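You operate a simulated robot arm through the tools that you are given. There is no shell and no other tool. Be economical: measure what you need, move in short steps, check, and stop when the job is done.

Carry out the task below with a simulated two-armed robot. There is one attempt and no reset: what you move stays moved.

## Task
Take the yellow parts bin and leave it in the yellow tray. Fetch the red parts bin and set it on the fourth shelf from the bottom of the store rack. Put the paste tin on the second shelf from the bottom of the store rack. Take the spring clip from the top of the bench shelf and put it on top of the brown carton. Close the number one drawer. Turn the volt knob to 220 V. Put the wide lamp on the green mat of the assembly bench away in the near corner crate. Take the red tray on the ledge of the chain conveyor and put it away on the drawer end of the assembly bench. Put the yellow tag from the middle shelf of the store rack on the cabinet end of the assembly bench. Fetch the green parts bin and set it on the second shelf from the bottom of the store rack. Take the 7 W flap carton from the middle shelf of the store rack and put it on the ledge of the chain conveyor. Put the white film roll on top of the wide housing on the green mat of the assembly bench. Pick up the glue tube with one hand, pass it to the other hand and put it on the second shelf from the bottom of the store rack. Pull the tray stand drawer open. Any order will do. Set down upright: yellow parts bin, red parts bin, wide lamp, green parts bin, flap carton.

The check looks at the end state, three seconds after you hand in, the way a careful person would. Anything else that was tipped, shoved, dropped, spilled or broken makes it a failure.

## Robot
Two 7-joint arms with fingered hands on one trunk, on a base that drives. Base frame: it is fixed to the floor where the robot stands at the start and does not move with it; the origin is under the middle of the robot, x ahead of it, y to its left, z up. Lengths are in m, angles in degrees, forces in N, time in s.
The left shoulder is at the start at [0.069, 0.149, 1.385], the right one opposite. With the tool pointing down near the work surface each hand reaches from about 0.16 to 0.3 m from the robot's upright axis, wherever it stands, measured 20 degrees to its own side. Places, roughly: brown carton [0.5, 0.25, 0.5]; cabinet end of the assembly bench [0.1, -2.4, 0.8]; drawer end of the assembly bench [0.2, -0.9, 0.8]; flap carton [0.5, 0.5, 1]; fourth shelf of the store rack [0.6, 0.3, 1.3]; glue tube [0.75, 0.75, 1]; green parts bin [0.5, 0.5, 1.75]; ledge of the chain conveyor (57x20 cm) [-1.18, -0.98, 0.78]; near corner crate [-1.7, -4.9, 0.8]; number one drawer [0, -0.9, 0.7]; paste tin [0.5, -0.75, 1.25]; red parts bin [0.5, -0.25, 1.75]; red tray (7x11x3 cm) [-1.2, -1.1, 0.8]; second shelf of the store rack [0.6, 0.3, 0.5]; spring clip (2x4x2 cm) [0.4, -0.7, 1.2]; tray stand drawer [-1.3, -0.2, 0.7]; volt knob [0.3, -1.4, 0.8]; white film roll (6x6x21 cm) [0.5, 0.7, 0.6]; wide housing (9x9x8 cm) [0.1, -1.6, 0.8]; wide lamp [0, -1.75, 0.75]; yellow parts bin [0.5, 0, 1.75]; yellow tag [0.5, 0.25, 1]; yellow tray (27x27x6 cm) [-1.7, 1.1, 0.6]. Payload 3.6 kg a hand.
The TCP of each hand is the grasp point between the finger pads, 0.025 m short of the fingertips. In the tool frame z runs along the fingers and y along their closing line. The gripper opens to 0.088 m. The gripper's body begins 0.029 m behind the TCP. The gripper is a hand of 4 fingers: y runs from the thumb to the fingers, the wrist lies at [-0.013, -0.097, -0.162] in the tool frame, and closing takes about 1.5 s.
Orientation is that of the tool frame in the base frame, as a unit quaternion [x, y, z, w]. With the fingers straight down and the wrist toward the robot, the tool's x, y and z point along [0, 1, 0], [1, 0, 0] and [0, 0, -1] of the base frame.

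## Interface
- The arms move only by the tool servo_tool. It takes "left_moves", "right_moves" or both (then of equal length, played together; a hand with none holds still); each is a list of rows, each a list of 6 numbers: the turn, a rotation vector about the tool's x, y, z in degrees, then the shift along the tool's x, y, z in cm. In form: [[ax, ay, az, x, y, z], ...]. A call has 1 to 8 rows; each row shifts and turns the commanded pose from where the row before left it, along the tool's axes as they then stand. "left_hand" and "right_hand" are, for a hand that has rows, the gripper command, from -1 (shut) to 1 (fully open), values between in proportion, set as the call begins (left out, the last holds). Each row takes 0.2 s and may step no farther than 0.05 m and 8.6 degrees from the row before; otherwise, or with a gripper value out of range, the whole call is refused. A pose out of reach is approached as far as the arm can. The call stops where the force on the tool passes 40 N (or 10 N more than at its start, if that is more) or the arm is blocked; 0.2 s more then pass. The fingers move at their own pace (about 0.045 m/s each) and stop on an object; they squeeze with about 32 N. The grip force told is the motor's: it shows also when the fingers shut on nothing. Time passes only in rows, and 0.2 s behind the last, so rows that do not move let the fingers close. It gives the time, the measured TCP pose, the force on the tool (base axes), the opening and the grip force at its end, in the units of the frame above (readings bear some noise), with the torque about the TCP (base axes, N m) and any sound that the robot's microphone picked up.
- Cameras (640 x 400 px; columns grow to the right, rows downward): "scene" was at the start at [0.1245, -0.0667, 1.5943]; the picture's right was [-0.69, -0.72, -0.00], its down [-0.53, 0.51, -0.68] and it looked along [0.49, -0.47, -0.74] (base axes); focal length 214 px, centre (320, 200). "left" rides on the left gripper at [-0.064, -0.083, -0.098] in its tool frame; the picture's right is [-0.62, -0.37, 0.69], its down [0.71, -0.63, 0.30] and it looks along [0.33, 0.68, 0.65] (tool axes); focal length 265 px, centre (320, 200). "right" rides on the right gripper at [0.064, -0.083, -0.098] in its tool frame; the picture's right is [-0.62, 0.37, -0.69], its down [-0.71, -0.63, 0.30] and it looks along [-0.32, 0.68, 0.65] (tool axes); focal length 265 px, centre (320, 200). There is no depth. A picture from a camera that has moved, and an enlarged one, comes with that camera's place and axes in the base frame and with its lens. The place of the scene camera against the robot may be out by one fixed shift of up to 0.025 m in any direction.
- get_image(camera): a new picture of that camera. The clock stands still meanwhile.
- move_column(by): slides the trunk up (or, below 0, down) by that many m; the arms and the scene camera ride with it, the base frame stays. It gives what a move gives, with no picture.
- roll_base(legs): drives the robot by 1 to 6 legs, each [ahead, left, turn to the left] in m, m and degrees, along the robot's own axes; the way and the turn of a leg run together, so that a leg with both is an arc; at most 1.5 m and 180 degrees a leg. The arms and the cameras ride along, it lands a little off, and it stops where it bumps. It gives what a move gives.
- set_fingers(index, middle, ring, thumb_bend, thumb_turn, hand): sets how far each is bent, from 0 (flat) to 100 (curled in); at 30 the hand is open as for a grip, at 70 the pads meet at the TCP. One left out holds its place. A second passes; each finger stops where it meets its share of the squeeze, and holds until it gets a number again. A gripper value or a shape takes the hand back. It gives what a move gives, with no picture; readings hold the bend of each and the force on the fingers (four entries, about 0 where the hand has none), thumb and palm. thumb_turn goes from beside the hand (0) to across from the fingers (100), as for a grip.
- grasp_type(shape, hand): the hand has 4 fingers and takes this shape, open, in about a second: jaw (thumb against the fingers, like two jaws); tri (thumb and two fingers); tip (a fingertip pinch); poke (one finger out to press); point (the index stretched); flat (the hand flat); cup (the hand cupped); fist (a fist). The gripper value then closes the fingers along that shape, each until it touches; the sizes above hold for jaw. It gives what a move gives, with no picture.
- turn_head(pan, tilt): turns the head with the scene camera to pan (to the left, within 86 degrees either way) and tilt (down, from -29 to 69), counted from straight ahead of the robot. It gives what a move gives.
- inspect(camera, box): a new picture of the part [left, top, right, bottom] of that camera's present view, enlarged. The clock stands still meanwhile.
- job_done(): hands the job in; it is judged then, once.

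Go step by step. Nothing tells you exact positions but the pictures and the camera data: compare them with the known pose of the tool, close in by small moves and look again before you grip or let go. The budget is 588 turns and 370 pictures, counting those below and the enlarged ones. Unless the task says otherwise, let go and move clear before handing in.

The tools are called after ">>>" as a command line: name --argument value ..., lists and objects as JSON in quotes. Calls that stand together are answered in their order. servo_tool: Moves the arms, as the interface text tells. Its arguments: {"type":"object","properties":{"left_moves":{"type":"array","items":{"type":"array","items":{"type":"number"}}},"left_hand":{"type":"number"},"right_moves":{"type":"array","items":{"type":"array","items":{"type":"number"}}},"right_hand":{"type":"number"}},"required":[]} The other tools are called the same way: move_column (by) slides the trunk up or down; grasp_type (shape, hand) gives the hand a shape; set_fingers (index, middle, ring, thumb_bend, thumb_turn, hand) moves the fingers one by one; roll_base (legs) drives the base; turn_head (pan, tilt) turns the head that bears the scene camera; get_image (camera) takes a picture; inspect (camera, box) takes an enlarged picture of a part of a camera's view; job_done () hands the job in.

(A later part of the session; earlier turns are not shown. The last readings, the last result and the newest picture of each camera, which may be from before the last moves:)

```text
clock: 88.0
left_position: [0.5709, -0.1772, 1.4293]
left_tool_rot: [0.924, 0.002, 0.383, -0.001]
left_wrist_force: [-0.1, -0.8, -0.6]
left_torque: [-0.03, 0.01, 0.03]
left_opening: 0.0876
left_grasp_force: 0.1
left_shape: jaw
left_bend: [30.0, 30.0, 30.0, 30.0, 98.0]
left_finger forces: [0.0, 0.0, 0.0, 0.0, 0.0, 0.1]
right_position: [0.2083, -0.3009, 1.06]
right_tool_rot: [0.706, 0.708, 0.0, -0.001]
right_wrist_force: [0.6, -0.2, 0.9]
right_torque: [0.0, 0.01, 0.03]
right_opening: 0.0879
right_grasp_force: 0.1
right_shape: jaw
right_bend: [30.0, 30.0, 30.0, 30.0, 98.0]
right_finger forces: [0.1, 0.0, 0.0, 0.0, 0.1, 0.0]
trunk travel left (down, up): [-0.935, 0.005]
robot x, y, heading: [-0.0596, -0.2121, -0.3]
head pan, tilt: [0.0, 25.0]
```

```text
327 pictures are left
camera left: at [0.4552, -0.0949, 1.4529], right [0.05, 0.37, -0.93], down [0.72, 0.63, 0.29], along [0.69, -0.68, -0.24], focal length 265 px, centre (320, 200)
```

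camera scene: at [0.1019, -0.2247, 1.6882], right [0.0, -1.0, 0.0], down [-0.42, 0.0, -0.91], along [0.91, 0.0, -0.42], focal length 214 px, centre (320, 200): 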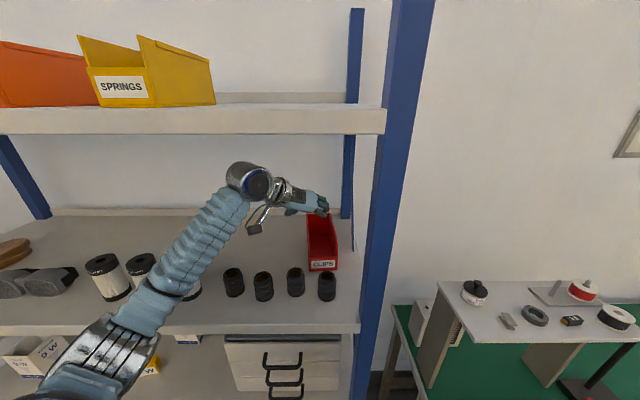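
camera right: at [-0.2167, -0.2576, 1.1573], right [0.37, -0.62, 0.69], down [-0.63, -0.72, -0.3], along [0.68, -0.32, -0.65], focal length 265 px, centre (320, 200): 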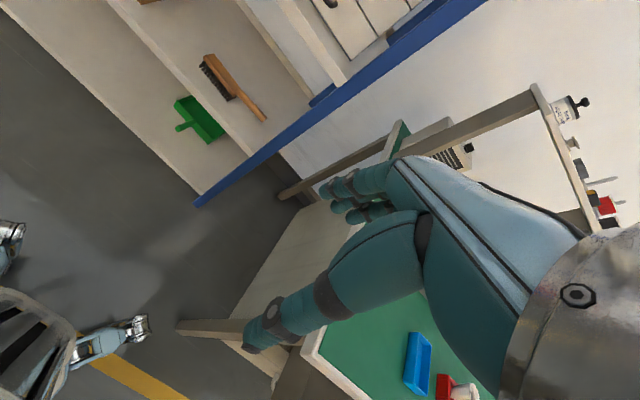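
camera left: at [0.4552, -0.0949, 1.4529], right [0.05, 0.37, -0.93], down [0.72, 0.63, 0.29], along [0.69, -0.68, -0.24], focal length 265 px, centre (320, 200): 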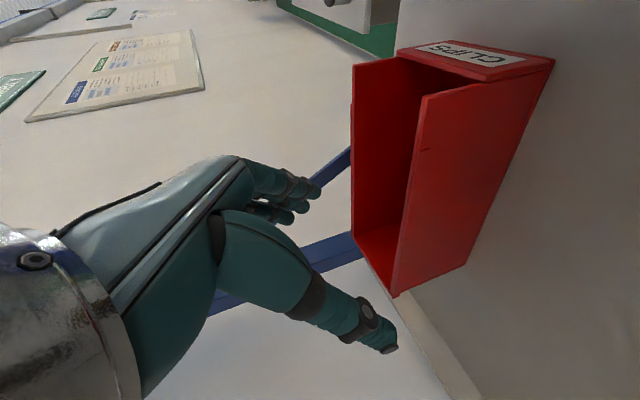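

Red bin stands on shelf four. I retract and go over to the green bin (about y 0.39–0.47).

>>> servo_tool --left_moves '[[0, 0, 0, -3.25, 0, -3.25], [0, 0, 0, -3.25, 0, -3.25], [0, 0, 0, -3.25, 0, -3.25], [0, 0, 0, -3.25, 0, -3.25], [0, 0, 0, -3.25, 0, -3.25], [0, 0, 0, 0, 0, 0]]'

>>> roll_base --legs '[[-0.28, 0, 0]]'

>>> servo_tool --left_moves '[[0, 0, 0, 3.4, 0, -3.4], [0, 0, 0, 3.4, 0, -3.4], [0, 0, 0, 3.4, 0, -3.4], [0, 0, 0, 3.4, 0, -3.4], [0, 0, 0, 3.4, 0, -3.4], [0, 0, 0, 3.4, 0, -3.4], [0, 0, 0, 3.4, 0, -3.4], [0, 0, 0, 3.4, 0, -3.4]]'

>>> roll_base --legs '[[0, 0.63, 0]]'

```text
clock: 89.3
left_position: [0.3411, -0.1741, 1.4286]
left_tool_rot: [0.924, 0.002, 0.382, -0.002]
left_wrist_force: [0.1, -0.2, 0.1]
left_torque: [-0.02, 0.02, 0.02]
left_opening: 0.0877
left_grasp_force: 0.1
left_shape: jaw
left_bend: [30.0, 30.0, 30.0, 30.0, 98.0]
left_finger forces: [0.0, 0.0, 0.0, 0.1, 0.1, 0.0]
right_position: [0.209, -0.3005, 1.0597]
right_tool_rot: [0.706, 0.708, 0.0, -0.002]
right_wrist_force: [0.0, 0.8, 0.3]
right_torque: [0.01, -0.01, 0.04]
right_opening: 0.0879
right_grasp_force: 0.2
right_shape: jaw
right_bend: [30.0, 30.0, 30.0, 30.0, 98.0]
right_finger forces: [0.0, 0.1, 0.0, 0.0, 0.0, 0.1]
trunk travel left (down, up): [-0.935, 0.005]
robot x, y, heading: [-0.0578, -0.2126, -0.2]
head pan, tilt: [0.0, 25.0]
```

```text
clock: 90.3
left_position: [0.3388, -0.1751, 1.4291]
left_tool_rot: [0.925, 0.002, 0.381, -0.001]
left_wrist_force: [0.0, 0.2, -0.6]
left_torque: [0.02, -0.03, -0.03]
left_opening: 0.0875
left_grasp_force: 0.0
left_shape: jaw
left_bend: [30.0, 30.0, 30.0, 30.0, 98.0]
left_finger forces: [0.1, 0.0, 0.0, 0.0, 0.1, 0.1]
right_position: [0.2081, -0.3004, 1.0591]
right_tool_rot: [0.707, 0.707, -0.001, -0.001]
right_wrist_force: [0.4, 0.1, -0.6]
right_torque: [0.03, 0.03, 0.05]
right_opening: 0.0878
right_grasp_force: 0.0
right_shape: jaw
right_bend: [30.0, 30.0, 30.0, 30.0, 98.0]
right_finger forces: [0.0, 0.1, 0.0, 0.0, 0.0, 0.1]
trunk travel left (down, up): [-0.935, 0.005]
robot x, y, heading: [-0.0624, -0.2167, -0.2]
head pan, tilt: [0.0, 25.0]
stopped in leg 1: the robot was blocked; the commanded pose is now the measured one
```

```text
clock: 92.1
left_position: [0.3308, -0.181, 1.8151]
left_tool_rot: [0.923, 0.001, 0.385, -0.003]
left_wrist_force: [0.3, -0.2, 0.2]
left_torque: [-0.02, 0.0, -0.04]
left_opening: 0.0876
left_grasp_force: 0.0
left_shape: jaw
left_bend: [30.0, 30.0, 30.0, 30.0, 98.0]
left_finger forces: [0.0, 0.0, 0.0, 0.0, 0.0, 0.0]
right_position: [0.2019, -0.3023, 1.0604]
right_tool_rot: [0.707, 0.707, 0.002, 0.0]
right_wrist_force: [0.2, 0.0, 0.1]
right_torque: [-0.01, -0.02, -0.02]
right_opening: 0.0879
right_grasp_force: 0.0
right_shape: jaw
right_bend: [30.0, 30.0, 30.0, 30.0, 98.0]
right_finger forces: [0.0, 0.0, 0.0, 0.0, 0.1, 0.1]
trunk travel left (down, up): [-0.935, 0.005]
robot x, y, heading: [-0.0587, -0.2098, 0.2]
head pan, tilt: [0.0, 25.0]
```

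```text
clock: 100.5
left_position: [0.3385, 0.4465, 1.8127]
left_tool_rot: [0.925, 0.001, 0.381, -0.002]
left_wrist_force: [-0.3, 0.2, 0.1]
left_torque: [-0.02, 0.01, -0.03]
left_opening: 0.0877
left_grasp_force: 0.1
left_shape: jaw
left_bend: [30.0, 30.0, 30.0, 30.0, 98.0]
left_finger forces: [0.1, 0.1, 0.0, 0.0, 0.0, 0.0]
right_position: [0.2069, 0.3242, 1.0611]
right_tool_rot: [0.707, 0.708, 0.001, -0.001]
right_wrist_force: [0.3, 0.8, -0.4]
right_torque: [0.01, 0.01, -0.05]
right_opening: 0.0877
right_grasp_force: 0.0
right_shape: jaw
right_bend: [30.0, 30.0, 30.0, 30.0, 98.0]
right_finger forces: [0.0, 0.1, 0.0, 0.1, 0.0, 0.0]
trunk travel left (down, up): [-0.935, 0.005]
robot x, y, heading: [-0.0601, 0.4141, 0.0]
head pan, tilt: [0.0, 25.0]
```

I note the base rubs the bench at y≈-0.215. Now at the green bin; look with the left camera.

>>> get_image --camera "left"

>>> get_image --camera "scene"

```text
326 pictures are left
camera left: at [0.2213, 0.5291, 1.8381], right [0.05, 0.37, -0.93], down [0.72, 0.63, 0.29], along [0.69, -0.68, -0.24], focal length 265 px, centre (320, 200)
```

left: 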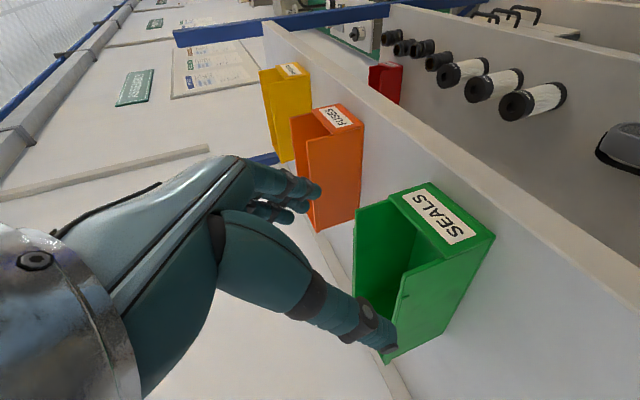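

```text
325 pictures are left
camera scene: at [0.0998, 0.4006, 1.6882], right [0.0, -1.0, 0.0], down [-0.42, 0.0, -0.91], along [0.91, 0.0, -0.42], focal length 214 px, centre (320, 200)
```

scene: 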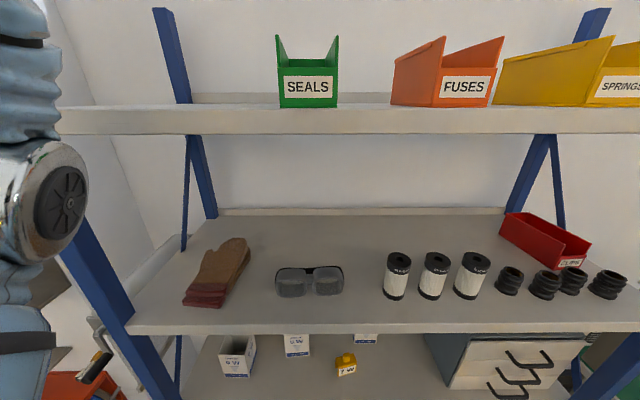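

The left wall of the green bin lies at y≈0.443, nearly under my TCP. I move in like before.

>>> servo_tool --left_moves '[[0, 0, 0, 3.3, 0.3, 3.3], [0, 0, 0, 3.3, 0, 3.3], [0, 0, 0, -0.2, 0, 4.4], [0, 0, 0, 0, 0, 0]]'

>>> get_image --camera "left"

```text
clock: 101.5
left_position: [0.4589, 0.4503, 1.7802]
left_tool_rot: [0.924, 0.003, 0.383, 0.0]
left_wrist_force: [0.0, 0.9, -0.5]
left_torque: [0.0, 0.0, -0.05]
left_opening: 0.0877
left_grasp_force: 0.0
left_shape: jaw
left_bend: [30.0, 30.0, 30.0, 30.0, 98.0]
left_finger forces: [0.1, 0.0, 0.0, 0.0, 0.1, 0.0]
right_position: [0.2055, 0.3289, 1.0616]
right_tool_rot: [0.707, 0.708, 0.001, -0.001]
right_wrist_force: [0.1, 0.2, 0.2]
right_torque: [-0.02, 0.02, 0.02]
right_opening: 0.0877
right_grasp_force: 0.2
right_shape: jaw
right_bend: [30.0, 30.0, 30.0, 30.0, 98.0]
right_finger forces: [0.1, 0.0, 0.0, 0.0, 0.0, 0.1]
trunk travel left (down, up): [-0.935, 0.005]
robot x, y, heading: [-0.0614, 0.4163, -0.1]
head pan, tilt: [0.0, 25.0]
```

```text
324 pictures are left
camera left: at [0.3425, 0.5319, 1.8045], right [0.05, 0.37, -0.93], down [0.72, 0.63, 0.29], along [0.7, -0.68, -0.23], focal length 265 px, centre (320, 200)
```

left: 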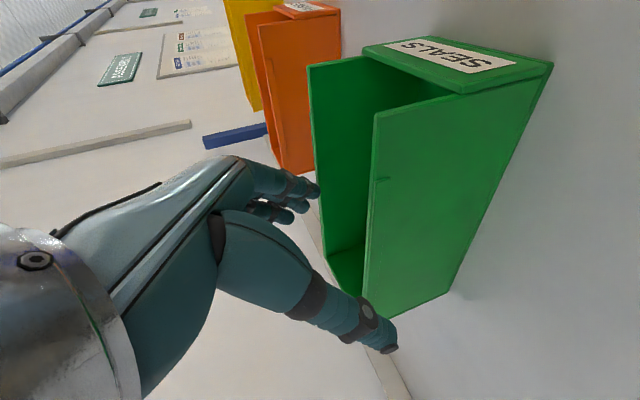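

>>> servo_tool --left_moves '[[0, 0, 0, -1.9, 0.3, 1.9], [0, 0, 0, -1.9, 0.2, 1.9], [0, 0, 0, 0, 0, 0]]'

>>> servo_tool --left_moves '[[0, 0, 0, 0, 0, 0], [0, 0, 0, 0, 0, 0], [0, 0, 0, 0, 0, 0], [0, 0, 0, 0, 0, 0], [0, 0, 0, 0, 0, 0], [0, 0, 0, 0, 0, 0], [0, 0, 0, 0, 0, 0], [0, 0, 0, 0, 0, 0]]' --left_hand -1

>>> get_image --camera "left"

```text
clock: 102.0
left_position: [0.4504, 0.4399, 1.7537]
left_tool_rot: [0.918, 0.003, 0.397, 0.012]
left_wrist_force: [1.3, -5.8, 17.7]
left_torque: [-1.02, 0.02, -0.03]
left_opening: 0.0875
left_grasp_force: 0.1
left_shape: jaw
left_bend: [22.0, 30.0, 30.0, 30.0, 98.0]
left_finger forces: [22.8, 0.0, 0.1, 0.0, 0.1, 3.0]
right_position: [0.2047, 0.3244, 1.0605]
right_tool_rot: [0.706, 0.708, 0.002, 0.0]
right_wrist_force: [0.2, -0.1, -1.1]
right_torque: [0.02, -0.03, -0.01]
right_opening: 0.0875
right_grasp_force: 0.0
right_shape: jaw
right_bend: [30.0, 30.0, 30.0, 30.0, 98.0]
right_finger forces: [0.0, 0.1, 0.0, 0.1, 0.0, 0.0]
trunk travel left (down, up): [-0.935, 0.005]
robot x, y, heading: [-0.0601, 0.4154, -0.2]
head pan, tilt: [0.0, 25.0]
stopped in row 2 (left hand): the force on the tool passed its limit at 57 N (the readings are from after the stop); the commanded pose is now the measured one
```

```text
clock: 103.8
left_position: [0.4504, 0.4423, 1.7541]
left_tool_rot: [0.918, 0.006, 0.396, 0.011]
left_wrist_force: [1.7, -2.3, 27.6]
left_torque: [-1.17, 0.16, 0.31]
left_opening: 0.0328
left_grasp_force: 32.5
left_shape: jaw
left_bend: [22.0, 70.0, 56.0, 74.0, 100.0]
left_finger forces: [29.6, 6.7, 0.0, 0.0, 25.7, 7.5]
right_position: [0.2026, 0.3262, 1.061]
right_tool_rot: [0.707, 0.708, 0.001, 0.0]
right_wrist_force: [0.7, 1.1, -0.5]
right_torque: [-0.01, 0.0, 0.0]
right_opening: 0.0875
right_grasp_force: 0.0
right_shape: jaw
right_bend: [30.0, 30.0, 30.0, 30.0, 98.0]
right_finger forces: [0.0, 0.2, 0.1, 0.1, 0.0, 0.1]
trunk travel left (down, up): [-0.935, 0.005]
robot x, y, heading: [-0.0603, 0.4137, 0.0]
head pan, tilt: [0.0, 25.0]
```

```text
323 pictures are left
camera left: at [0.3336, 0.5245, 1.7737], right [0.08, 0.35, -0.93], down [0.71, 0.64, 0.3], along [0.7, -0.69, -0.2], focal length 265 px, centre (320, 200)
```

left: 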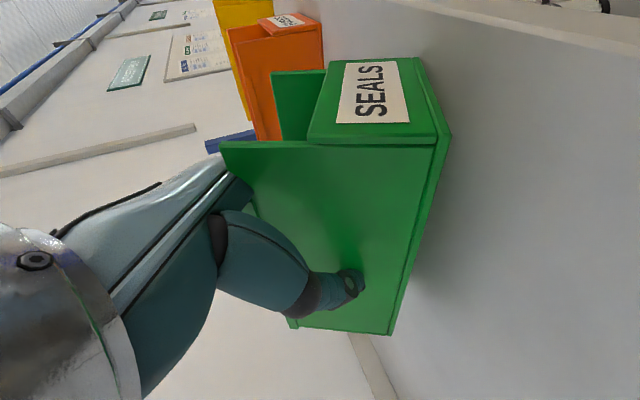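

A finger landed on the far wall and the bin yawed. I open, and rise to re-assess.

>>> servo_tool --left_moves '[[0, 0, 0, 0, 0, 0], [0, 0, 0, 0, 0, 0], [0, 0, 0, 0, 0, 0], [0, 0, 0, 0, 0, 0], [0, 0, 0, 0, 0, 0], [0, 0, 0, 0, 0, 0]]' --left_hand 1

>>> servo_tool --left_moves '[[0, 0, 0, 1, 0, -1], [0, 0, 0, 1, 0, -1], [0, 0, 0, 1, 0, -1], [0, 0, 0, 0, 0, 0]]'

>>> get_image --camera "left"

>>> get_image --camera "scene"

```text
clock: 105.2
left_position: [0.4504, 0.4407, 1.754]
left_tool_rot: [0.918, 0.006, 0.396, 0.01]
left_wrist_force: [1.1, -3.5, 26.6]
left_torque: [-1.22, 0.16, 0.24]
left_opening: 0.0875
left_grasp_force: 0.0
left_shape: jaw
left_bend: [22.0, 32.0, 30.0, 30.0, 98.0]
left_finger forces: [23.5, 0.0, 0.0, 0.0, 0.0, 8.7]
right_position: [0.2041, 0.325, 1.062]
right_tool_rot: [0.706, 0.708, 0.001, 0.0]
right_wrist_force: [0.7, 0.2, -0.4]
right_torque: [0.01, -0.03, 0.0]
right_opening: 0.0875
right_grasp_force: 0.1
right_shape: jaw
right_bend: [30.0, 30.0, 30.0, 30.0, 98.0]
right_finger forces: [0.0, 0.0, 0.0, 0.0, 0.0, 0.1]
trunk travel left (down, up): [-0.935, 0.005]
robot x, y, heading: [-0.0617, 0.4161, -0.2]
head pan, tilt: [0.0, 25.0]
```

```text
clock: 106.2
left_position: [0.4524, 0.4433, 1.7921]
left_tool_rot: [0.92, 0.004, 0.392, 0.007]
left_wrist_force: [0.0, -0.8, -0.4]
left_torque: [0.0, -0.01, 0.0]
left_opening: 0.088
left_grasp_force: 0.0
left_shape: jaw
left_bend: [30.0, 30.0, 30.0, 30.0, 98.0]
left_finger forces: [0.0, 0.1, 0.0, 0.0, 0.0, 0.0]
right_position: [0.2065, 0.3259, 1.0602]
right_tool_rot: [0.706, 0.708, 0.0, -0.001]
right_wrist_force: [0.3, 0.7, -0.3]
right_torque: [-0.01, -0.01, 0.01]
right_opening: 0.0877
right_grasp_force: 0.0
right_shape: jaw
right_bend: [30.0, 30.0, 30.0, 30.0, 98.0]
right_finger forces: [0.0, 0.1, 0.0, 0.0, 0.0, 0.0]
trunk travel left (down, up): [-0.935, 0.005]
robot x, y, heading: [-0.0626, 0.4114, 0.0]
head pan, tilt: [0.0, 25.0]
```

```text
322 pictures are left
camera left: at [0.3366, 0.5264, 1.8134], right [0.07, 0.35, -0.93], down [0.71, 0.64, 0.29], along [0.7, -0.69, -0.21], focal length 265 px, centre (320, 200)
```

left: 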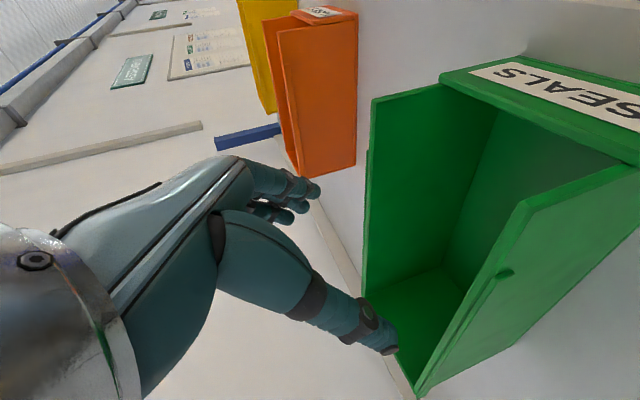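

```text
321 pictures are left
camera scene: at [0.0991, 0.4019, 1.6882], right [0.0, -1.0, 0.0], down [-0.42, 0.0, -0.91], along [0.91, 0.0, -0.42], focal length 214 px, centre (320, 200)
```

scene: 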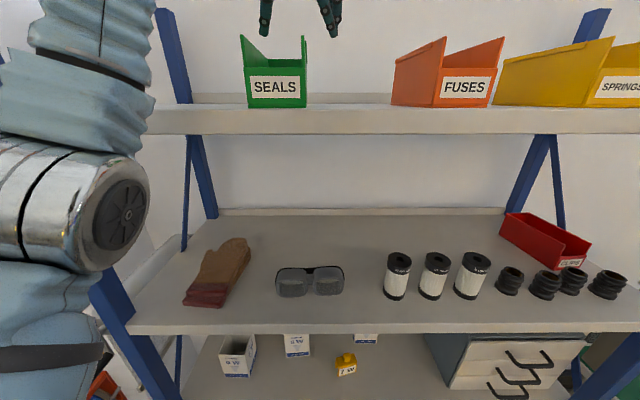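

The bin is still upright, shifted left; its left wall is now about y≈0.50. I shift the hand left 6.4 cm, and re-check before lowering.

>>> servo_tool --left_moves '[[0.6, -1.1, 0.7, 0.3, -3.2, 0.3], [0, 0, 0, 0, -3.2, 0], [0, 0, 0, -0.9, 0, 0.9], [0, 0, 0, 0, 0, 0]]'

>>> get_image --camera "left"

>>> turn_head --pan 0 --tilt 0

>>> get_image --camera "scene"

```text
clock: 107.2
left_position: [0.4574, 0.5062, 1.7797]
left_tool_rot: [0.924, 0.001, 0.382, 0.001]
left_wrist_force: [0.0, -0.4, 0.0]
left_torque: [0.0, -0.01, 0.01]
left_opening: 0.0878
left_grasp_force: 0.0
left_shape: jaw
left_bend: [30.0, 30.0, 30.0, 30.0, 98.0]
left_finger forces: [0.0, 0.0, 0.0, 0.1, 0.0, 0.0]
right_position: [0.2078, 0.325, 1.0597]
right_tool_rot: [0.707, 0.708, 0.0, -0.001]
right_wrist_force: [-0.4, 0.7, -0.2]
right_torque: [0.0, 0.04, -0.05]
right_opening: 0.0876
right_grasp_force: 0.0
right_shape: jaw
right_bend: [30.0, 30.0, 30.0, 30.0, 98.0]
right_finger forces: [0.1, 0.0, 0.0, 0.0, 0.0, 0.0]
trunk travel left (down, up): [-0.935, 0.005]
robot x, y, heading: [-0.0603, 0.4155, -0.0]
head pan, tilt: [0.0, 25.0]
```

```text
320 pictures are left
camera left: at [0.342, 0.5898, 1.8036], right [0.05, 0.37, -0.93], down [0.72, 0.63, 0.29], along [0.69, -0.68, -0.23], focal length 265 px, centre (320, 200)
```

left: 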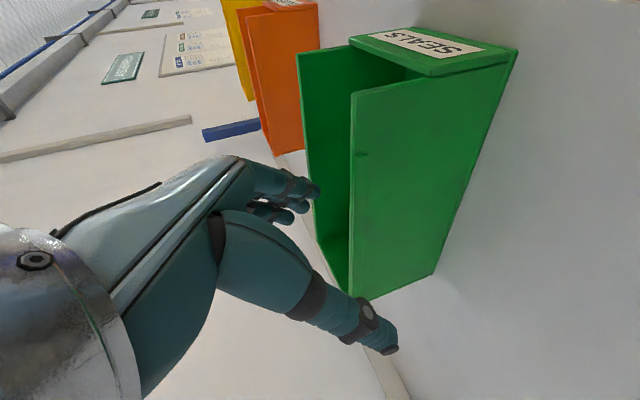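

```text
clock: 108.1
left_position: [0.4537, 0.5098, 1.7813]
left_tool_rot: [0.924, 0.001, 0.383, 0.002]
left_wrist_force: [-0.4, 0.0, -0.2]
left_torque: [-0.02, 0.02, -0.03]
left_opening: 0.0881
left_grasp_force: 0.1
left_shape: jaw
left_bend: [30.0, 30.0, 30.0, 30.0, 98.0]
left_finger forces: [0.0, 0.1, 0.0, 0.0, 0.0, 0.0]
right_position: [0.2042, 0.3274, 1.0599]
right_tool_rot: [0.707, 0.707, 0.0, 0.001]
right_wrist_force: [-0.6, -0.7, 0.6]
right_torque: [0.03, 0.02, 0.02]
right_opening: 0.0878
right_grasp_force: 0.1
right_shape: jaw
right_bend: [30.0, 30.0, 30.0, 30.0, 98.0]
right_finger forces: [0.1, 0.1, 0.0, 0.0, 0.0, 0.0]
trunk travel left (down, up): [-0.935, 0.005]
robot x, y, heading: [-0.0643, 0.4119, -0.2]
head pan, tilt: [0.0, 0.0]
```

```text
319 pictures are left
camera scene: at [0.0948, 0.4033, 1.7288], right [0.0, -1.0, 0.0], down [0.0, 0.0, -1.0], along [1.0, 0.0, 0.0], focal length 214 px, centre (320, 200)
```

scene: 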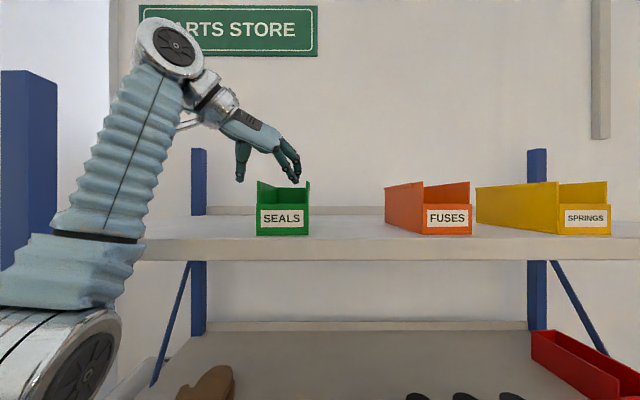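

I shift 1 cm further left for margin, then descend in small steps.

>>> servo_tool --left_moves '[[0, 0, 0, 0, -1, 0], [0, 0, 0, -1.4, 0, 1.4], [0, 0, 0, -1.2, 0, 1.2], [0, 0, 0, -1.1, 0, 1.1], [0, 0, 0, 0, 0, 0]]'

>>> get_image --camera "left"

```text
clock: 109.3
left_position: [0.4546, 0.5173, 1.7316]
left_tool_rot: [0.923, 0.003, 0.386, 0.003]
left_wrist_force: [5.2, -2.0, 25.4]
left_torque: [-0.33, 1.26, 0.18]
left_opening: 0.0882
left_grasp_force: 0.0
left_shape: jaw
left_bend: [30.0, 30.0, 30.0, 30.0, 98.0]
left_finger forces: [0.0, 0.1, 0.0, 0.0, 0.1, 24.6]
right_position: [0.2055, 0.3253, 1.0607]
right_tool_rot: [0.707, 0.708, 0.002, -0.001]
right_wrist_force: [0.1, -0.5, -0.5]
right_torque: [0.01, 0.01, 0.0]
right_opening: 0.0877
right_grasp_force: 0.1
right_shape: jaw
right_bend: [30.0, 30.0, 30.0, 30.0, 98.0]
right_finger forces: [0.0, 0.0, 0.0, 0.1, 0.0, 0.0]
trunk travel left (down, up): [-0.935, 0.005]
robot x, y, heading: [-0.0642, 0.4114, -0.4]
head pan, tilt: [0.0, 0.0]
```

```text
318 pictures are left
camera left: at [0.3387, 0.6001, 1.7541], right [0.06, 0.36, -0.93], down [0.72, 0.63, 0.29], along [0.69, -0.68, -0.22], focal length 265 px, centre (320, 200)
```

left: 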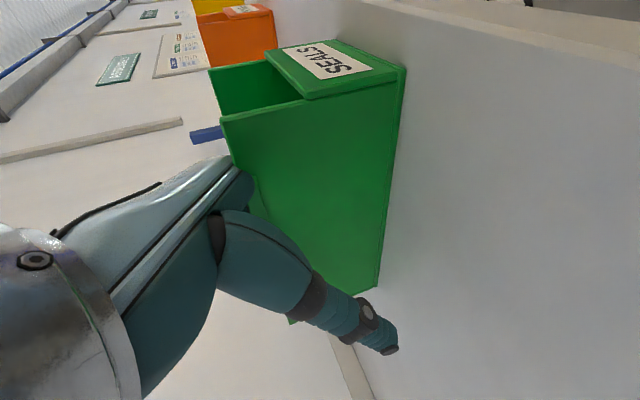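

The palm rests on the wall top; I back up 6 mm and close.

>>> servo_tool --left_moves '[[0, 0, 0, 0.4, 0, -0.4], [0, 0, 0, 0, 0, 0], [0, 0, 0, 0, 0, 0], [0, 0, 0, 0, 0, 0], [0, 0, 0, 0, 0, 0], [0, 0, 0, 0, 0, 0], [0, 0, 0, 0, 0, 0], [0, 0, 0, 0, 0, 0]]' --left_hand -1

>>> get_image --camera "left"

```text
clock: 111.1
left_position: [0.4585, 0.518, 1.7336]
left_tool_rot: [0.924, 0.001, 0.383, 0.002]
left_wrist_force: [0.2, -0.6, -0.7]
left_torque: [0.09, 0.02, -0.03]
left_opening: 0.0
left_grasp_force: 32.3
left_shape: jaw
left_bend: [70.0, 70.0, 70.0, 70.0, 100.0]
left_finger forces: [17.4, 8.0, 3.5, 0.0, 29.1, 0.3]
right_position: [0.2067, 0.3262, 1.0604]
right_tool_rot: [0.706, 0.708, 0.001, 0.0]
right_wrist_force: [0.7, 0.1, -0.3]
right_torque: [-0.02, 0.05, -0.02]
right_opening: 0.0879
right_grasp_force: 0.0
right_shape: jaw
right_bend: [30.0, 30.0, 30.0, 30.0, 98.0]
right_finger forces: [0.1, 0.1, 0.0, 0.1, 0.0, 0.1]
trunk travel left (down, up): [-0.935, 0.005]
robot x, y, heading: [-0.0571, 0.4161, -0.3]
head pan, tilt: [0.0, 0.0]
```

```text
317 pictures are left
camera left: at [0.3426, 0.6014, 1.7574], right [0.05, 0.37, -0.93], down [0.72, 0.63, 0.29], along [0.69, -0.68, -0.23], focal length 265 px, centre (320, 200)
```

left: 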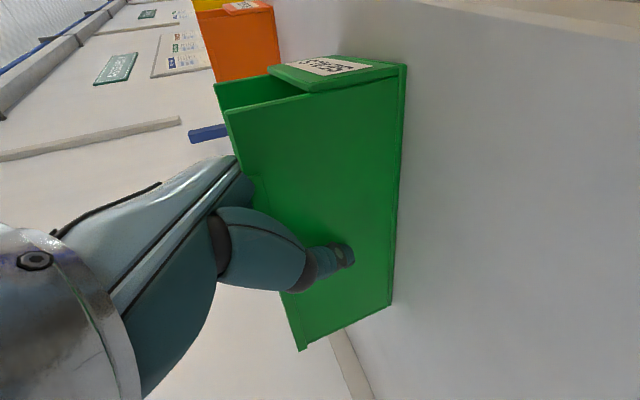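

Gripped. I lift and retract it off the shelf.

>>> servo_tool --left_moves '[[0, 0, 0, 1, 0, -1], [0, 0, 0, 1.2, 0, -1.2], [0, 0, 0, 1.0, 0, -1.0], [0, 0, 0, -2, 0, -2], [0, 0, 0, -2, 0, -2], [0, 0, 0, -2, 0, -2], [0, 0, 0, 0, 0, 0]]'

>>> get_image --camera "scene"

```text
clock: 112.7
left_position: [0.3728, 0.5193, 1.7787]
left_tool_rot: [0.924, 0.001, 0.382, 0.002]
left_wrist_force: [0.2, -0.2, -1.1]
left_torque: [0.06, 0.04, -0.04]
left_opening: 0.0001
left_grasp_force: 31.8
left_shape: jaw
left_bend: [70.0, 70.0, 70.0, 70.0, 100.0]
left_finger forces: [18.0, 7.8, 3.3, 0.0, 29.3, 0.2]
right_position: [0.2064, 0.3259, 1.0599]
right_tool_rot: [0.707, 0.708, 0.001, -0.001]
right_wrist_force: [-0.2, -0.6, -0.5]
right_torque: [-0.03, 0.01, 0.0]
right_opening: 0.0876
right_grasp_force: 0.0
right_shape: jaw
right_bend: [30.0, 30.0, 30.0, 30.0, 98.0]
right_finger forces: [0.0, 0.1, 0.1, 0.0, 0.0, 0.0]
trunk travel left (down, up): [-0.935, 0.005]
robot x, y, heading: [-0.0576, 0.4183, -0.0]
head pan, tilt: [0.0, 0.0]
```

```text
316 pictures are left
camera scene: at [0.0977, 0.4032, 1.7286], right [0.0, -1.0, 0.0], down [0.0, 0.0, -1.0], along [1.0, 0.0, 0.0], focal length 214 px, centre (320, 200)
```

scene: 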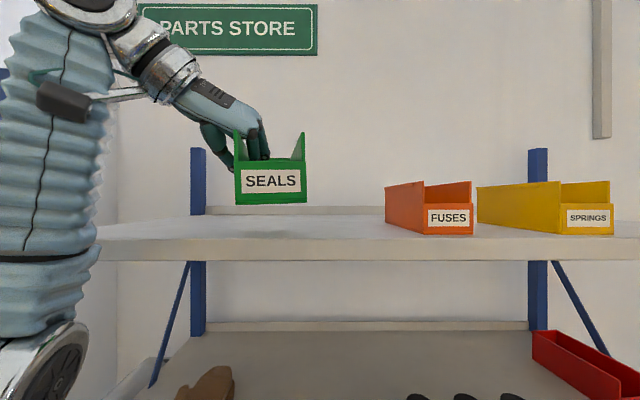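

Held level enough. I back away, raise the right hand, and lower the left hand.

>>> roll_base --legs '[[-0.3, 0, 0]]'

>>> servo_tool --left_moves '[[0, 0, 0, -3.1, 0, 3.1], [0, 0, 0, -3.1, 0, 3.1], [0, 0, 0, -3.1, 0, 3.1], [0, 0, 0, -3.1, 0, 3.1], [0, 0, 0, -3.1, 0, 3.1], [0, 0, 0, -3.1, 0, 3.1], [0, 0, 0, -3.1, 0, 3.1], [0, 0, 0, -3.1, 0, 3.1]]' --right_moves '[[0, 0, 0, 0, 0, -4.5], [0, 0, 0, 0, 0, -4.5], [0, 0, 0, 0, 0, -4.5], [0, 0, 0, 0, 0, -4.5], [0, 0, 0, 0, 0, -4.5], [0, 0, 0, 0, 0, -4.5], [0, 0, 0, 0, 0, -4.5], [0, 0, 0, 0, 0, -4.5]]'

```text
clock: 117.2
left_position: [0.0668, 0.517, 1.7787]
left_tool_rot: [0.924, -0.002, 0.383, 0.003]
left_wrist_force: [0.9, -0.5, -1.7]
left_torque: [0.08, 0.03, 0.0]
left_opening: 0.0
left_grasp_force: 32.1
left_shape: jaw
left_bend: [70.0, 70.0, 70.0, 70.0, 100.0]
left_finger forces: [18.3, 7.7, 3.3, 0.0, 29.4, 0.2]
right_position: [-0.1012, 0.3255, 1.0595]
right_tool_rot: [0.709, 0.705, 0.001, -0.001]
right_wrist_force: [-0.1, -0.3, 0.6]
right_torque: [0.0, 0.01, -0.03]
right_opening: 0.0876
right_grasp_force: 0.0
right_shape: jaw
right_bend: [30.0, 30.0, 30.0, 30.0, 98.0]
right_finger forces: [0.0, 0.1, 0.1, 0.0, 0.0, 0.0]
trunk travel left (down, up): [-0.935, 0.005]
robot x, y, heading: [-0.3687, 0.4179, -0.5]
head pan, tilt: [0.0, 0.0]
```

```text
clock: 118.6
left_position: [0.065, 0.5212, 1.5264]
left_tool_rot: [0.924, -0.001, 0.382, 0.004]
left_wrist_force: [-0.8, 0.5, -0.7]
left_torque: [0.04, 0.03, 0.01]
left_opening: 0.0
left_grasp_force: 32.1
left_shape: jaw
left_bend: [70.0, 70.0, 70.0, 70.0, 100.0]
left_finger forces: [18.5, 7.5, 3.2, 0.1, 29.5, 0.3]
right_position: [-0.0337, 0.3641, 1.2272]
right_tool_rot: [0.709, 0.7, -0.07, 0.055]
right_wrist_force: [0.0, 0.3, -0.3]
right_torque: [0.0, 0.03, -0.01]
right_opening: 0.088
right_grasp_force: 0.1
right_shape: jaw
right_bend: [30.0, 30.0, 30.0, 30.0, 98.0]
right_finger forces: [0.1, 0.0, 0.0, 0.1, 0.1, 0.0]
right hand out of reach, approached as far as the arm can: row 1, 2, 3, 4, 5, 6
trunk travel left (down, up): [-0.935, 0.005]
robot x, y, heading: [-0.3734, 0.4174, -0.4]
head pan, tilt: [0.0, 0.0]
stopped in row 6 (right hand): the arm was blocked; the commanded pose is now the measured one
```

>>> servo_tool --left_moves '[[0, 0, 0, -3.5, 0, 3.5], [0, 0, 0, -3.5, 0, 3.5], [0, 0, 0, 0, 0, 0]]'

>>> move_column --by -0.775

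>>> roll_base --legs '[[0, -0.56, 0]]'

>>> turn_head --pan 0 --tilt 20

>>> get_image --camera "scene"

```text
clock: 119.4
left_position: [0.0659, 0.5152, 1.4274]
left_tool_rot: [0.924, -0.003, 0.383, 0.002]
left_wrist_force: [0.1, 0.7, -1.6]
left_torque: [0.07, 0.04, -0.01]
left_opening: 0.0
left_grasp_force: 31.7
left_shape: jaw
left_bend: [70.0, 70.0, 70.0, 70.0, 100.0]
left_finger forces: [18.8, 7.4, 3.0, 0.0, 29.4, 0.3]
right_position: [-0.0342, 0.3597, 1.227]
right_tool_rot: [0.709, 0.699, -0.069, 0.054]
right_wrist_force: [-0.4, -0.2, 0.5]
right_torque: [0.03, -0.02, 0.02]
right_opening: 0.0883
right_grasp_force: 0.1
right_shape: jaw
right_bend: [30.0, 30.0, 30.0, 30.0, 98.0]
right_finger forces: [0.0, 0.0, 0.1, 0.0, 0.0, 0.0]
trunk travel left (down, up): [-0.935, 0.005]
robot x, y, heading: [-0.3676, 0.4181, -0.7]
head pan, tilt: [0.0, 0.0]
```

```text
refused: -0.775 is not a number from -0.4 to 0.4
```

```text
clock: 127.1
left_position: [0.062, -0.0479, 1.4284]
left_tool_rot: [0.924, 0.003, 0.383, 0.0]
left_wrist_force: [0.5, 0.1, -0.7]
left_torque: [0.04, -0.03, 0.02]
left_opening: 0.0
left_grasp_force: 32.5
left_shape: jaw
left_bend: [70.0, 70.0, 70.0, 70.0, 100.0]
left_finger forces: [18.9, 7.2, 3.1, 0.1, 29.5, 0.3]
right_position: [-0.0355, -0.2028, 1.2279]
right_tool_rot: [0.706, 0.703, -0.067, 0.054]
right_wrist_force: [-0.5, 0.5, -0.3]
right_torque: [-0.03, -0.01, -0.02]
right_opening: 0.0879
right_grasp_force: 0.1
right_shape: jaw
right_bend: [30.0, 30.0, 30.0, 30.0, 98.0]
right_finger forces: [0.0, 0.0, 0.1, 0.0, 0.1, 0.1]
trunk travel left (down, up): [-0.935, 0.005]
robot x, y, heading: [-0.3724, -0.1529, -0.1]
head pan, tilt: [0.0, 0.0]
```

```text
clock: 127.9
left_position: [0.0627, -0.0465, 1.4281]
left_tool_rot: [0.924, 0.003, 0.382, 0.001]
left_wrist_force: [0.3, 0.5, -0.3]
left_torque: [0.06, 0.05, -0.05]
left_opening: 0.0001
left_grasp_force: 32.2
left_shape: jaw
left_bend: [70.0, 70.0, 70.0, 70.0, 100.0]
left_finger forces: [18.9, 7.2, 3.1, 0.0, 29.6, 0.3]
right_position: [-0.0364, -0.2016, 1.2274]
right_tool_rot: [0.706, 0.703, -0.068, 0.053]
right_wrist_force: [0.4, 0.6, -0.9]
right_torque: [0.01, 0.0, 0.0]
right_opening: 0.0879
right_grasp_force: 0.1
right_shape: jaw
right_bend: [30.0, 30.0, 30.0, 30.0, 98.0]
right_finger forces: [0.1, 0.0, 0.0, 0.0, 0.0, 0.0]
trunk travel left (down, up): [-0.935, 0.005]
robot x, y, heading: [-0.3718, -0.1539, 0.3]
head pan, tilt: [0.0, 20.0]
```

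```text
315 pictures are left
camera scene: at [-0.2098, -0.1636, 1.6963], right [0.0, -1.0, 0.0], down [-0.34, 0.0, -0.94], along [0.94, 0.0, -0.34], focal length 214 px, centre (320, 200)
```

scene: 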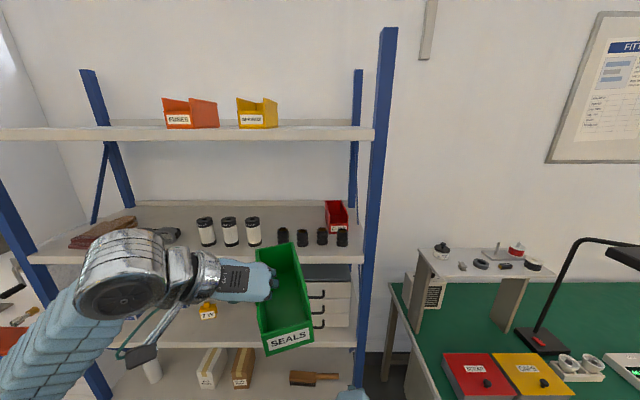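

Now lower the trunk in two moves.

>>> move_column --by -0.4

>>> move_column --by -0.375

>>> get_image --camera "scene"

>>> get_image --camera "left"

```text
clock: 131.7
left_position: [0.0624, -0.0461, 1.0286]
left_tool_rot: [0.924, 0.004, 0.383, 0.0]
left_wrist_force: [0.2, -0.5, -1.1]
left_torque: [0.03, 0.03, 0.01]
left_opening: 0.0
left_grasp_force: 32.4
left_shape: jaw
left_bend: [70.0, 70.0, 70.0, 70.0, 100.0]
left_finger forces: [19.1, 7.2, 3.0, 0.0, 29.5, 0.4]
right_position: [-0.0371, -0.2011, 0.8277]
right_tool_rot: [0.705, 0.703, -0.069, 0.055]
right_wrist_force: [0.1, -0.4, 0.2]
right_torque: [-0.03, 0.0, -0.01]
right_opening: 0.0879
right_grasp_force: 0.1
right_shape: jaw
right_bend: [30.0, 30.0, 30.0, 30.0, 98.0]
right_finger forces: [0.1, 0.0, 0.0, 0.1, 0.0, 0.0]
trunk travel left (down, up): [-0.535, 0.405]
robot x, y, heading: [-0.3726, -0.1521, 0.0]
head pan, tilt: [0.0, 20.0]
```

```text
clock: 135.4
left_position: [0.0625, -0.0462, 0.6527]
left_tool_rot: [0.924, 0.004, 0.383, 0.0]
left_wrist_force: [-0.2, 0.9, -1.2]
left_torque: [0.02, 0.05, -0.01]
left_opening: 0.0
left_grasp_force: 31.9
left_shape: jaw
left_bend: [70.0, 70.0, 70.0, 70.0, 100.0]
left_finger forces: [19.1, 7.1, 2.9, 0.1, 29.5, 0.4]
right_position: [-0.0368, -0.202, 0.4517]
right_tool_rot: [0.706, 0.703, -0.07, 0.055]
right_wrist_force: [-1.1, 0.9, 0.8]
right_torque: [-0.01, 0.0, 0.02]
right_opening: 0.088
right_grasp_force: 0.1
right_shape: jaw
right_bend: [30.0, 30.0, 30.0, 30.0, 98.0]
right_finger forces: [0.0, 0.0, 0.1, 0.0, 0.0, 0.1]
trunk travel left (down, up): [-0.16, 0.78]
robot x, y, heading: [-0.3752, -0.1503, 0.0]
head pan, tilt: [0.0, 20.0]
```

```text
314 pictures are left
camera scene: at [-0.2102, -0.1632, 0.921], right [0.0, -1.0, 0.0], down [-0.34, 0.0, -0.94], along [0.94, 0.0, -0.34], focal length 214 px, centre (320, 200)
```

scene: 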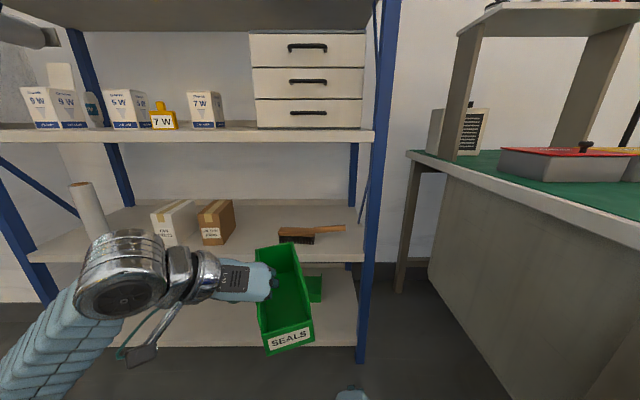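

```text
313 pictures are left
camera left: at [-0.0538, 0.0359, 0.6771], right [0.05, 0.37, -0.93], down [0.72, 0.63, 0.29], along [0.69, -0.68, -0.23], focal length 265 px, centre (320, 200)
```

left: 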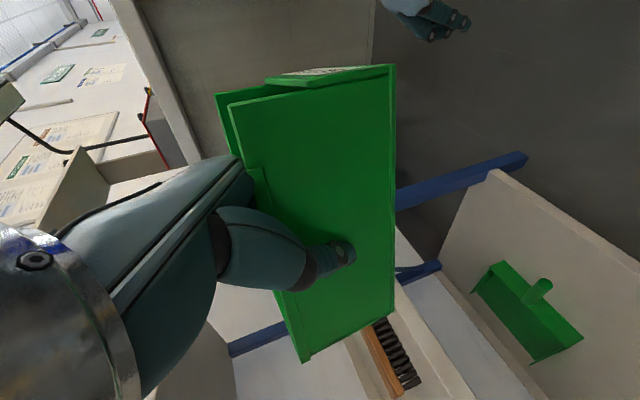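

Shelf two is clear behind the brush. I drive in and look.

>>> roll_base --legs '[[0.325, 0, 0]]'

>>> servo_tool --left_moves '[[0, 0, 0, 3.4, 0, 3.4], [0, 0, 0, 3.4, 0, 3.4], [0, 0, 0, 3.4, 0, 3.4], [0, 0, 0, 0, 0, 0]]'

>>> get_image --camera "scene"

>>> get_image --camera "left"

```text
clock: 140.1
left_position: [0.3876, -0.0473, 0.6528]
left_tool_rot: [0.924, 0.002, 0.383, 0.001]
left_wrist_force: [0.5, 0.0, -1.3]
left_torque: [0.05, 0.02, 0.01]
left_opening: 0.0
left_grasp_force: 32.6
left_shape: jaw
left_bend: [70.0, 70.0, 70.0, 70.0, 100.0]
left_finger forces: [19.3, 6.9, 2.8, 0.0, 29.4, 0.2]
right_position: [0.2909, -0.2028, 0.4528]
right_tool_rot: [0.707, 0.701, -0.071, 0.055]
right_wrist_force: [0.8, -0.5, 0.8]
right_torque: [-0.01, 0.02, 0.0]
right_opening: 0.0879
right_grasp_force: 0.1
right_shape: jaw
right_bend: [30.0, 30.0, 30.0, 30.0, 98.0]
right_finger forces: [0.0, 0.0, 0.0, 0.0, 0.0, 0.0]
trunk travel left (down, up): [-0.16, 0.78]
robot x, y, heading: [-0.0424, -0.1513, -0.1]
head pan, tilt: [0.0, 20.0]
```

```text
clock: 141.1
left_position: [0.5344, -0.0472, 0.65]
left_tool_rot: [0.924, 0.002, 0.383, 0.0]
left_wrist_force: [0.1, 0.2, -2.1]
left_torque: [0.02, 0.05, -0.04]
left_opening: 0.0002
left_grasp_force: 31.8
left_shape: jaw
left_bend: [70.0, 70.0, 70.0, 70.0, 100.0]
left_finger forces: [19.5, 6.8, 2.8, 0.1, 29.5, 0.5]
right_position: [0.29, -0.2038, 0.4522]
right_tool_rot: [0.707, 0.701, -0.069, 0.056]
right_wrist_force: [0.0, -0.5, -0.2]
right_torque: [-0.01, -0.01, 0.02]
right_opening: 0.088
right_grasp_force: 0.0
right_shape: jaw
right_bend: [30.0, 30.0, 30.0, 30.0, 98.0]
right_finger forces: [0.1, 0.0, 0.0, 0.1, 0.0, 0.0]
trunk travel left (down, up): [-0.16, 0.78]
robot x, y, heading: [-0.0464, -0.1489, 0.0]
head pan, tilt: [0.0, 20.0]
```

```text
312 pictures are left
camera scene: at [0.1169, -0.1631, 0.9212], right [0.0, -1.0, 0.0], down [-0.34, 0.0, -0.94], along [0.94, 0.0, -0.34], focal length 214 px, centre (320, 200)
```

scene: 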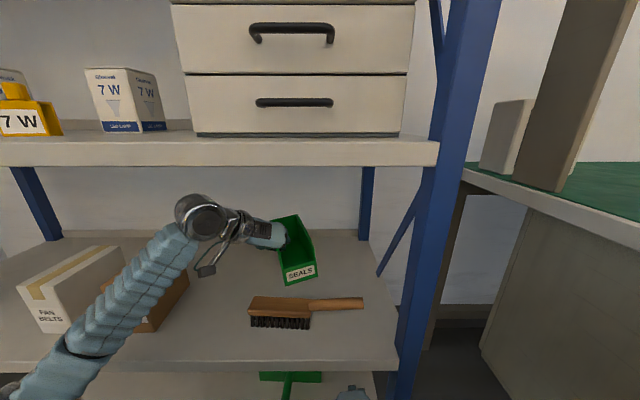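

```text
311 pictures are left
camera left: at [0.418, 0.0351, 0.6746], right [0.05, 0.37, -0.93], down [0.72, 0.63, 0.29], along [0.69, -0.68, -0.23], focal length 265 px, centre (320, 200)
```

left: 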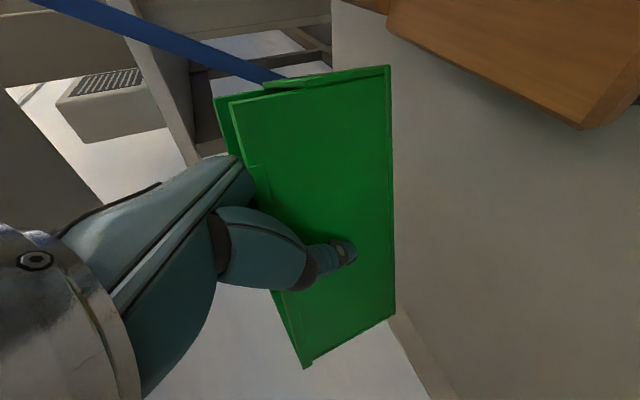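

I extend 8 cm more, shift right 3 cm, and lower.

>>> servo_tool --left_moves '[[0, 0, 0, 2.8, 1.5, 2.8], [0, 0, 0, 2.8, 1.5, 2.8], [0, 0, 0, -1.7, 0, 1.7], [0, 0, 0, -1.7, 0, 1.7], [0, 0, 0, -1, 0, 1], [0, 0, 0, 0, 0, 0]]'

>>> get_image --camera "scene"

```text
clock: 142.5
left_position: [0.6137, -0.0759, 0.5883]
left_tool_rot: [0.924, 0.002, 0.383, 0.002]
left_wrist_force: [-0.4, -1.3, -1.8]
left_torque: [0.07, 0.01, 0.0]
left_opening: 0.0
left_grasp_force: 31.7
left_shape: jaw
left_bend: [70.0, 70.0, 70.0, 70.0, 100.0]
left_finger forces: [19.6, 6.7, 2.7, 0.0, 29.5, 0.3]
right_position: [0.2905, -0.2027, 0.4526]
right_tool_rot: [0.707, 0.701, -0.069, 0.057]
right_wrist_force: [0.1, -0.3, -0.2]
right_torque: [-0.05, 0.03, -0.03]
right_opening: 0.0879
right_grasp_force: 0.1
right_shape: jaw
right_bend: [30.0, 30.0, 30.0, 30.0, 98.0]
right_finger forces: [0.0, 0.0, 0.0, 0.1, 0.1, 0.0]
trunk travel left (down, up): [-0.16, 0.78]
robot x, y, heading: [-0.045, -0.1494, 0.0]
head pan, tilt: [0.0, 20.0]
```

```text
310 pictures are left
camera scene: at [0.1167, -0.163, 0.9213], right [0.0, -1.0, 0.0], down [-0.34, 0.0, -0.94], along [0.94, 0.0, -0.34], focal length 214 px, centre (320, 200)
```

scene: 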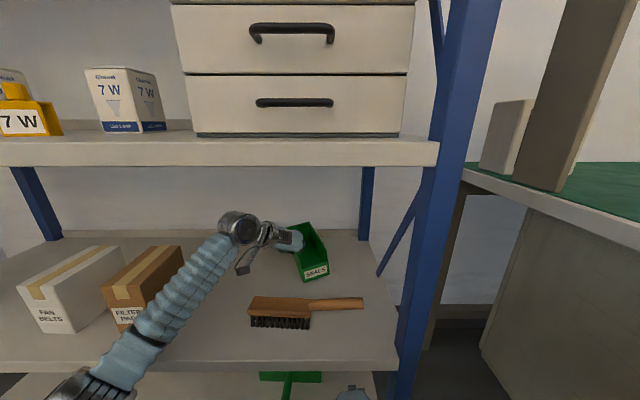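

>>> servo_tool --left_moves '[[0, 0, 0, -0.7, 0, 0.7], [0, 0, 0, -0.5, 0, 0.5], [0, 0, 0, 0, 0, 0]]'

>>> servo_tool --left_moves '[[0, 0, 0, -0.35, 0, 0.35], [0, 0, 0, -0.35, 0, 0.35], [0, 0, 0, 0, 0, 0]]'

>>> get_image --camera "scene"

```text
clock: 143.3
left_position: [0.613, -0.0753, 0.5742]
left_tool_rot: [0.924, 0.002, 0.383, 0.0]
left_wrist_force: [0.2, 0.8, 1.1]
left_torque: [-0.02, 0.09, -0.02]
left_opening: 0.0
left_grasp_force: 31.8
left_shape: jaw
left_bend: [70.0, 70.0, 70.0, 70.0, 100.0]
left_finger forces: [19.9, 6.6, 2.7, 0.0, 29.4, 1.4]
right_position: [0.2893, -0.2028, 0.4526]
right_tool_rot: [0.707, 0.701, -0.07, 0.057]
right_wrist_force: [0.5, 0.1, 0.5]
right_torque: [0.01, -0.02, -0.02]
right_opening: 0.0881
right_grasp_force: 0.0
right_shape: jaw
right_bend: [30.0, 30.0, 30.0, 30.0, 98.0]
right_finger forces: [0.0, 0.0, 0.1, 0.1, 0.0, 0.1]
trunk travel left (down, up): [-0.16, 0.78]
robot x, y, heading: [-0.0432, -0.1498, -0.1]
head pan, tilt: [0.0, 20.0]
```

```text
clock: 144.1
left_position: [0.611, -0.0747, 0.5716]
left_tool_rot: [0.921, 0.004, 0.389, 0.002]
left_wrist_force: [1.4, 5.0, 26.8]
left_torque: [-0.16, 0.5, 0.06]
left_opening: 0.0003
left_grasp_force: 32.1
left_shape: jaw
left_bend: [70.0, 70.0, 70.0, 70.0, 100.0]
left_finger forces: [20.5, 7.2, 2.9, 0.0, 33.3, 12.0]
right_position: [0.2873, -0.2031, 0.4532]
right_tool_rot: [0.708, 0.7, -0.067, 0.058]
right_wrist_force: [-0.2, 0.1, 0.3]
right_torque: [-0.03, 0.02, -0.02]
right_opening: 0.088
right_grasp_force: 0.0
right_shape: jaw
right_bend: [30.0, 30.0, 30.0, 30.0, 98.0]
right_finger forces: [0.0, 0.0, 0.0, 0.0, 0.0, 0.0]
trunk travel left (down, up): [-0.16, 0.78]
robot x, y, heading: [-0.0426, -0.1506, -0.2]
head pan, tilt: [0.0, 20.0]
```

```text
309 pictures are left
camera scene: at [0.1134, -0.163, 0.9223], right [0.0, -1.0, 0.0], down [-0.34, 0.0, -0.94], along [0.94, 0.0, -0.34], focal length 214 px, centre (320, 200)
```

scene: 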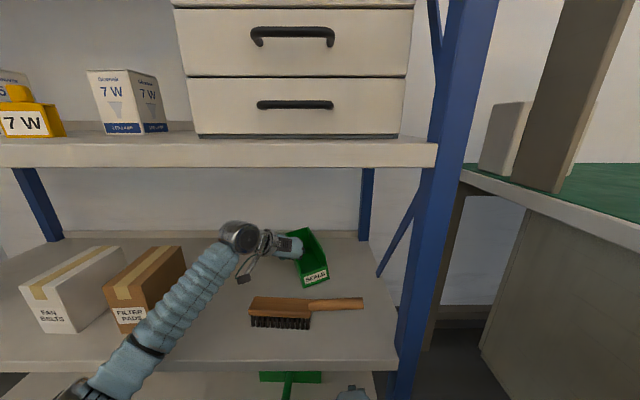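

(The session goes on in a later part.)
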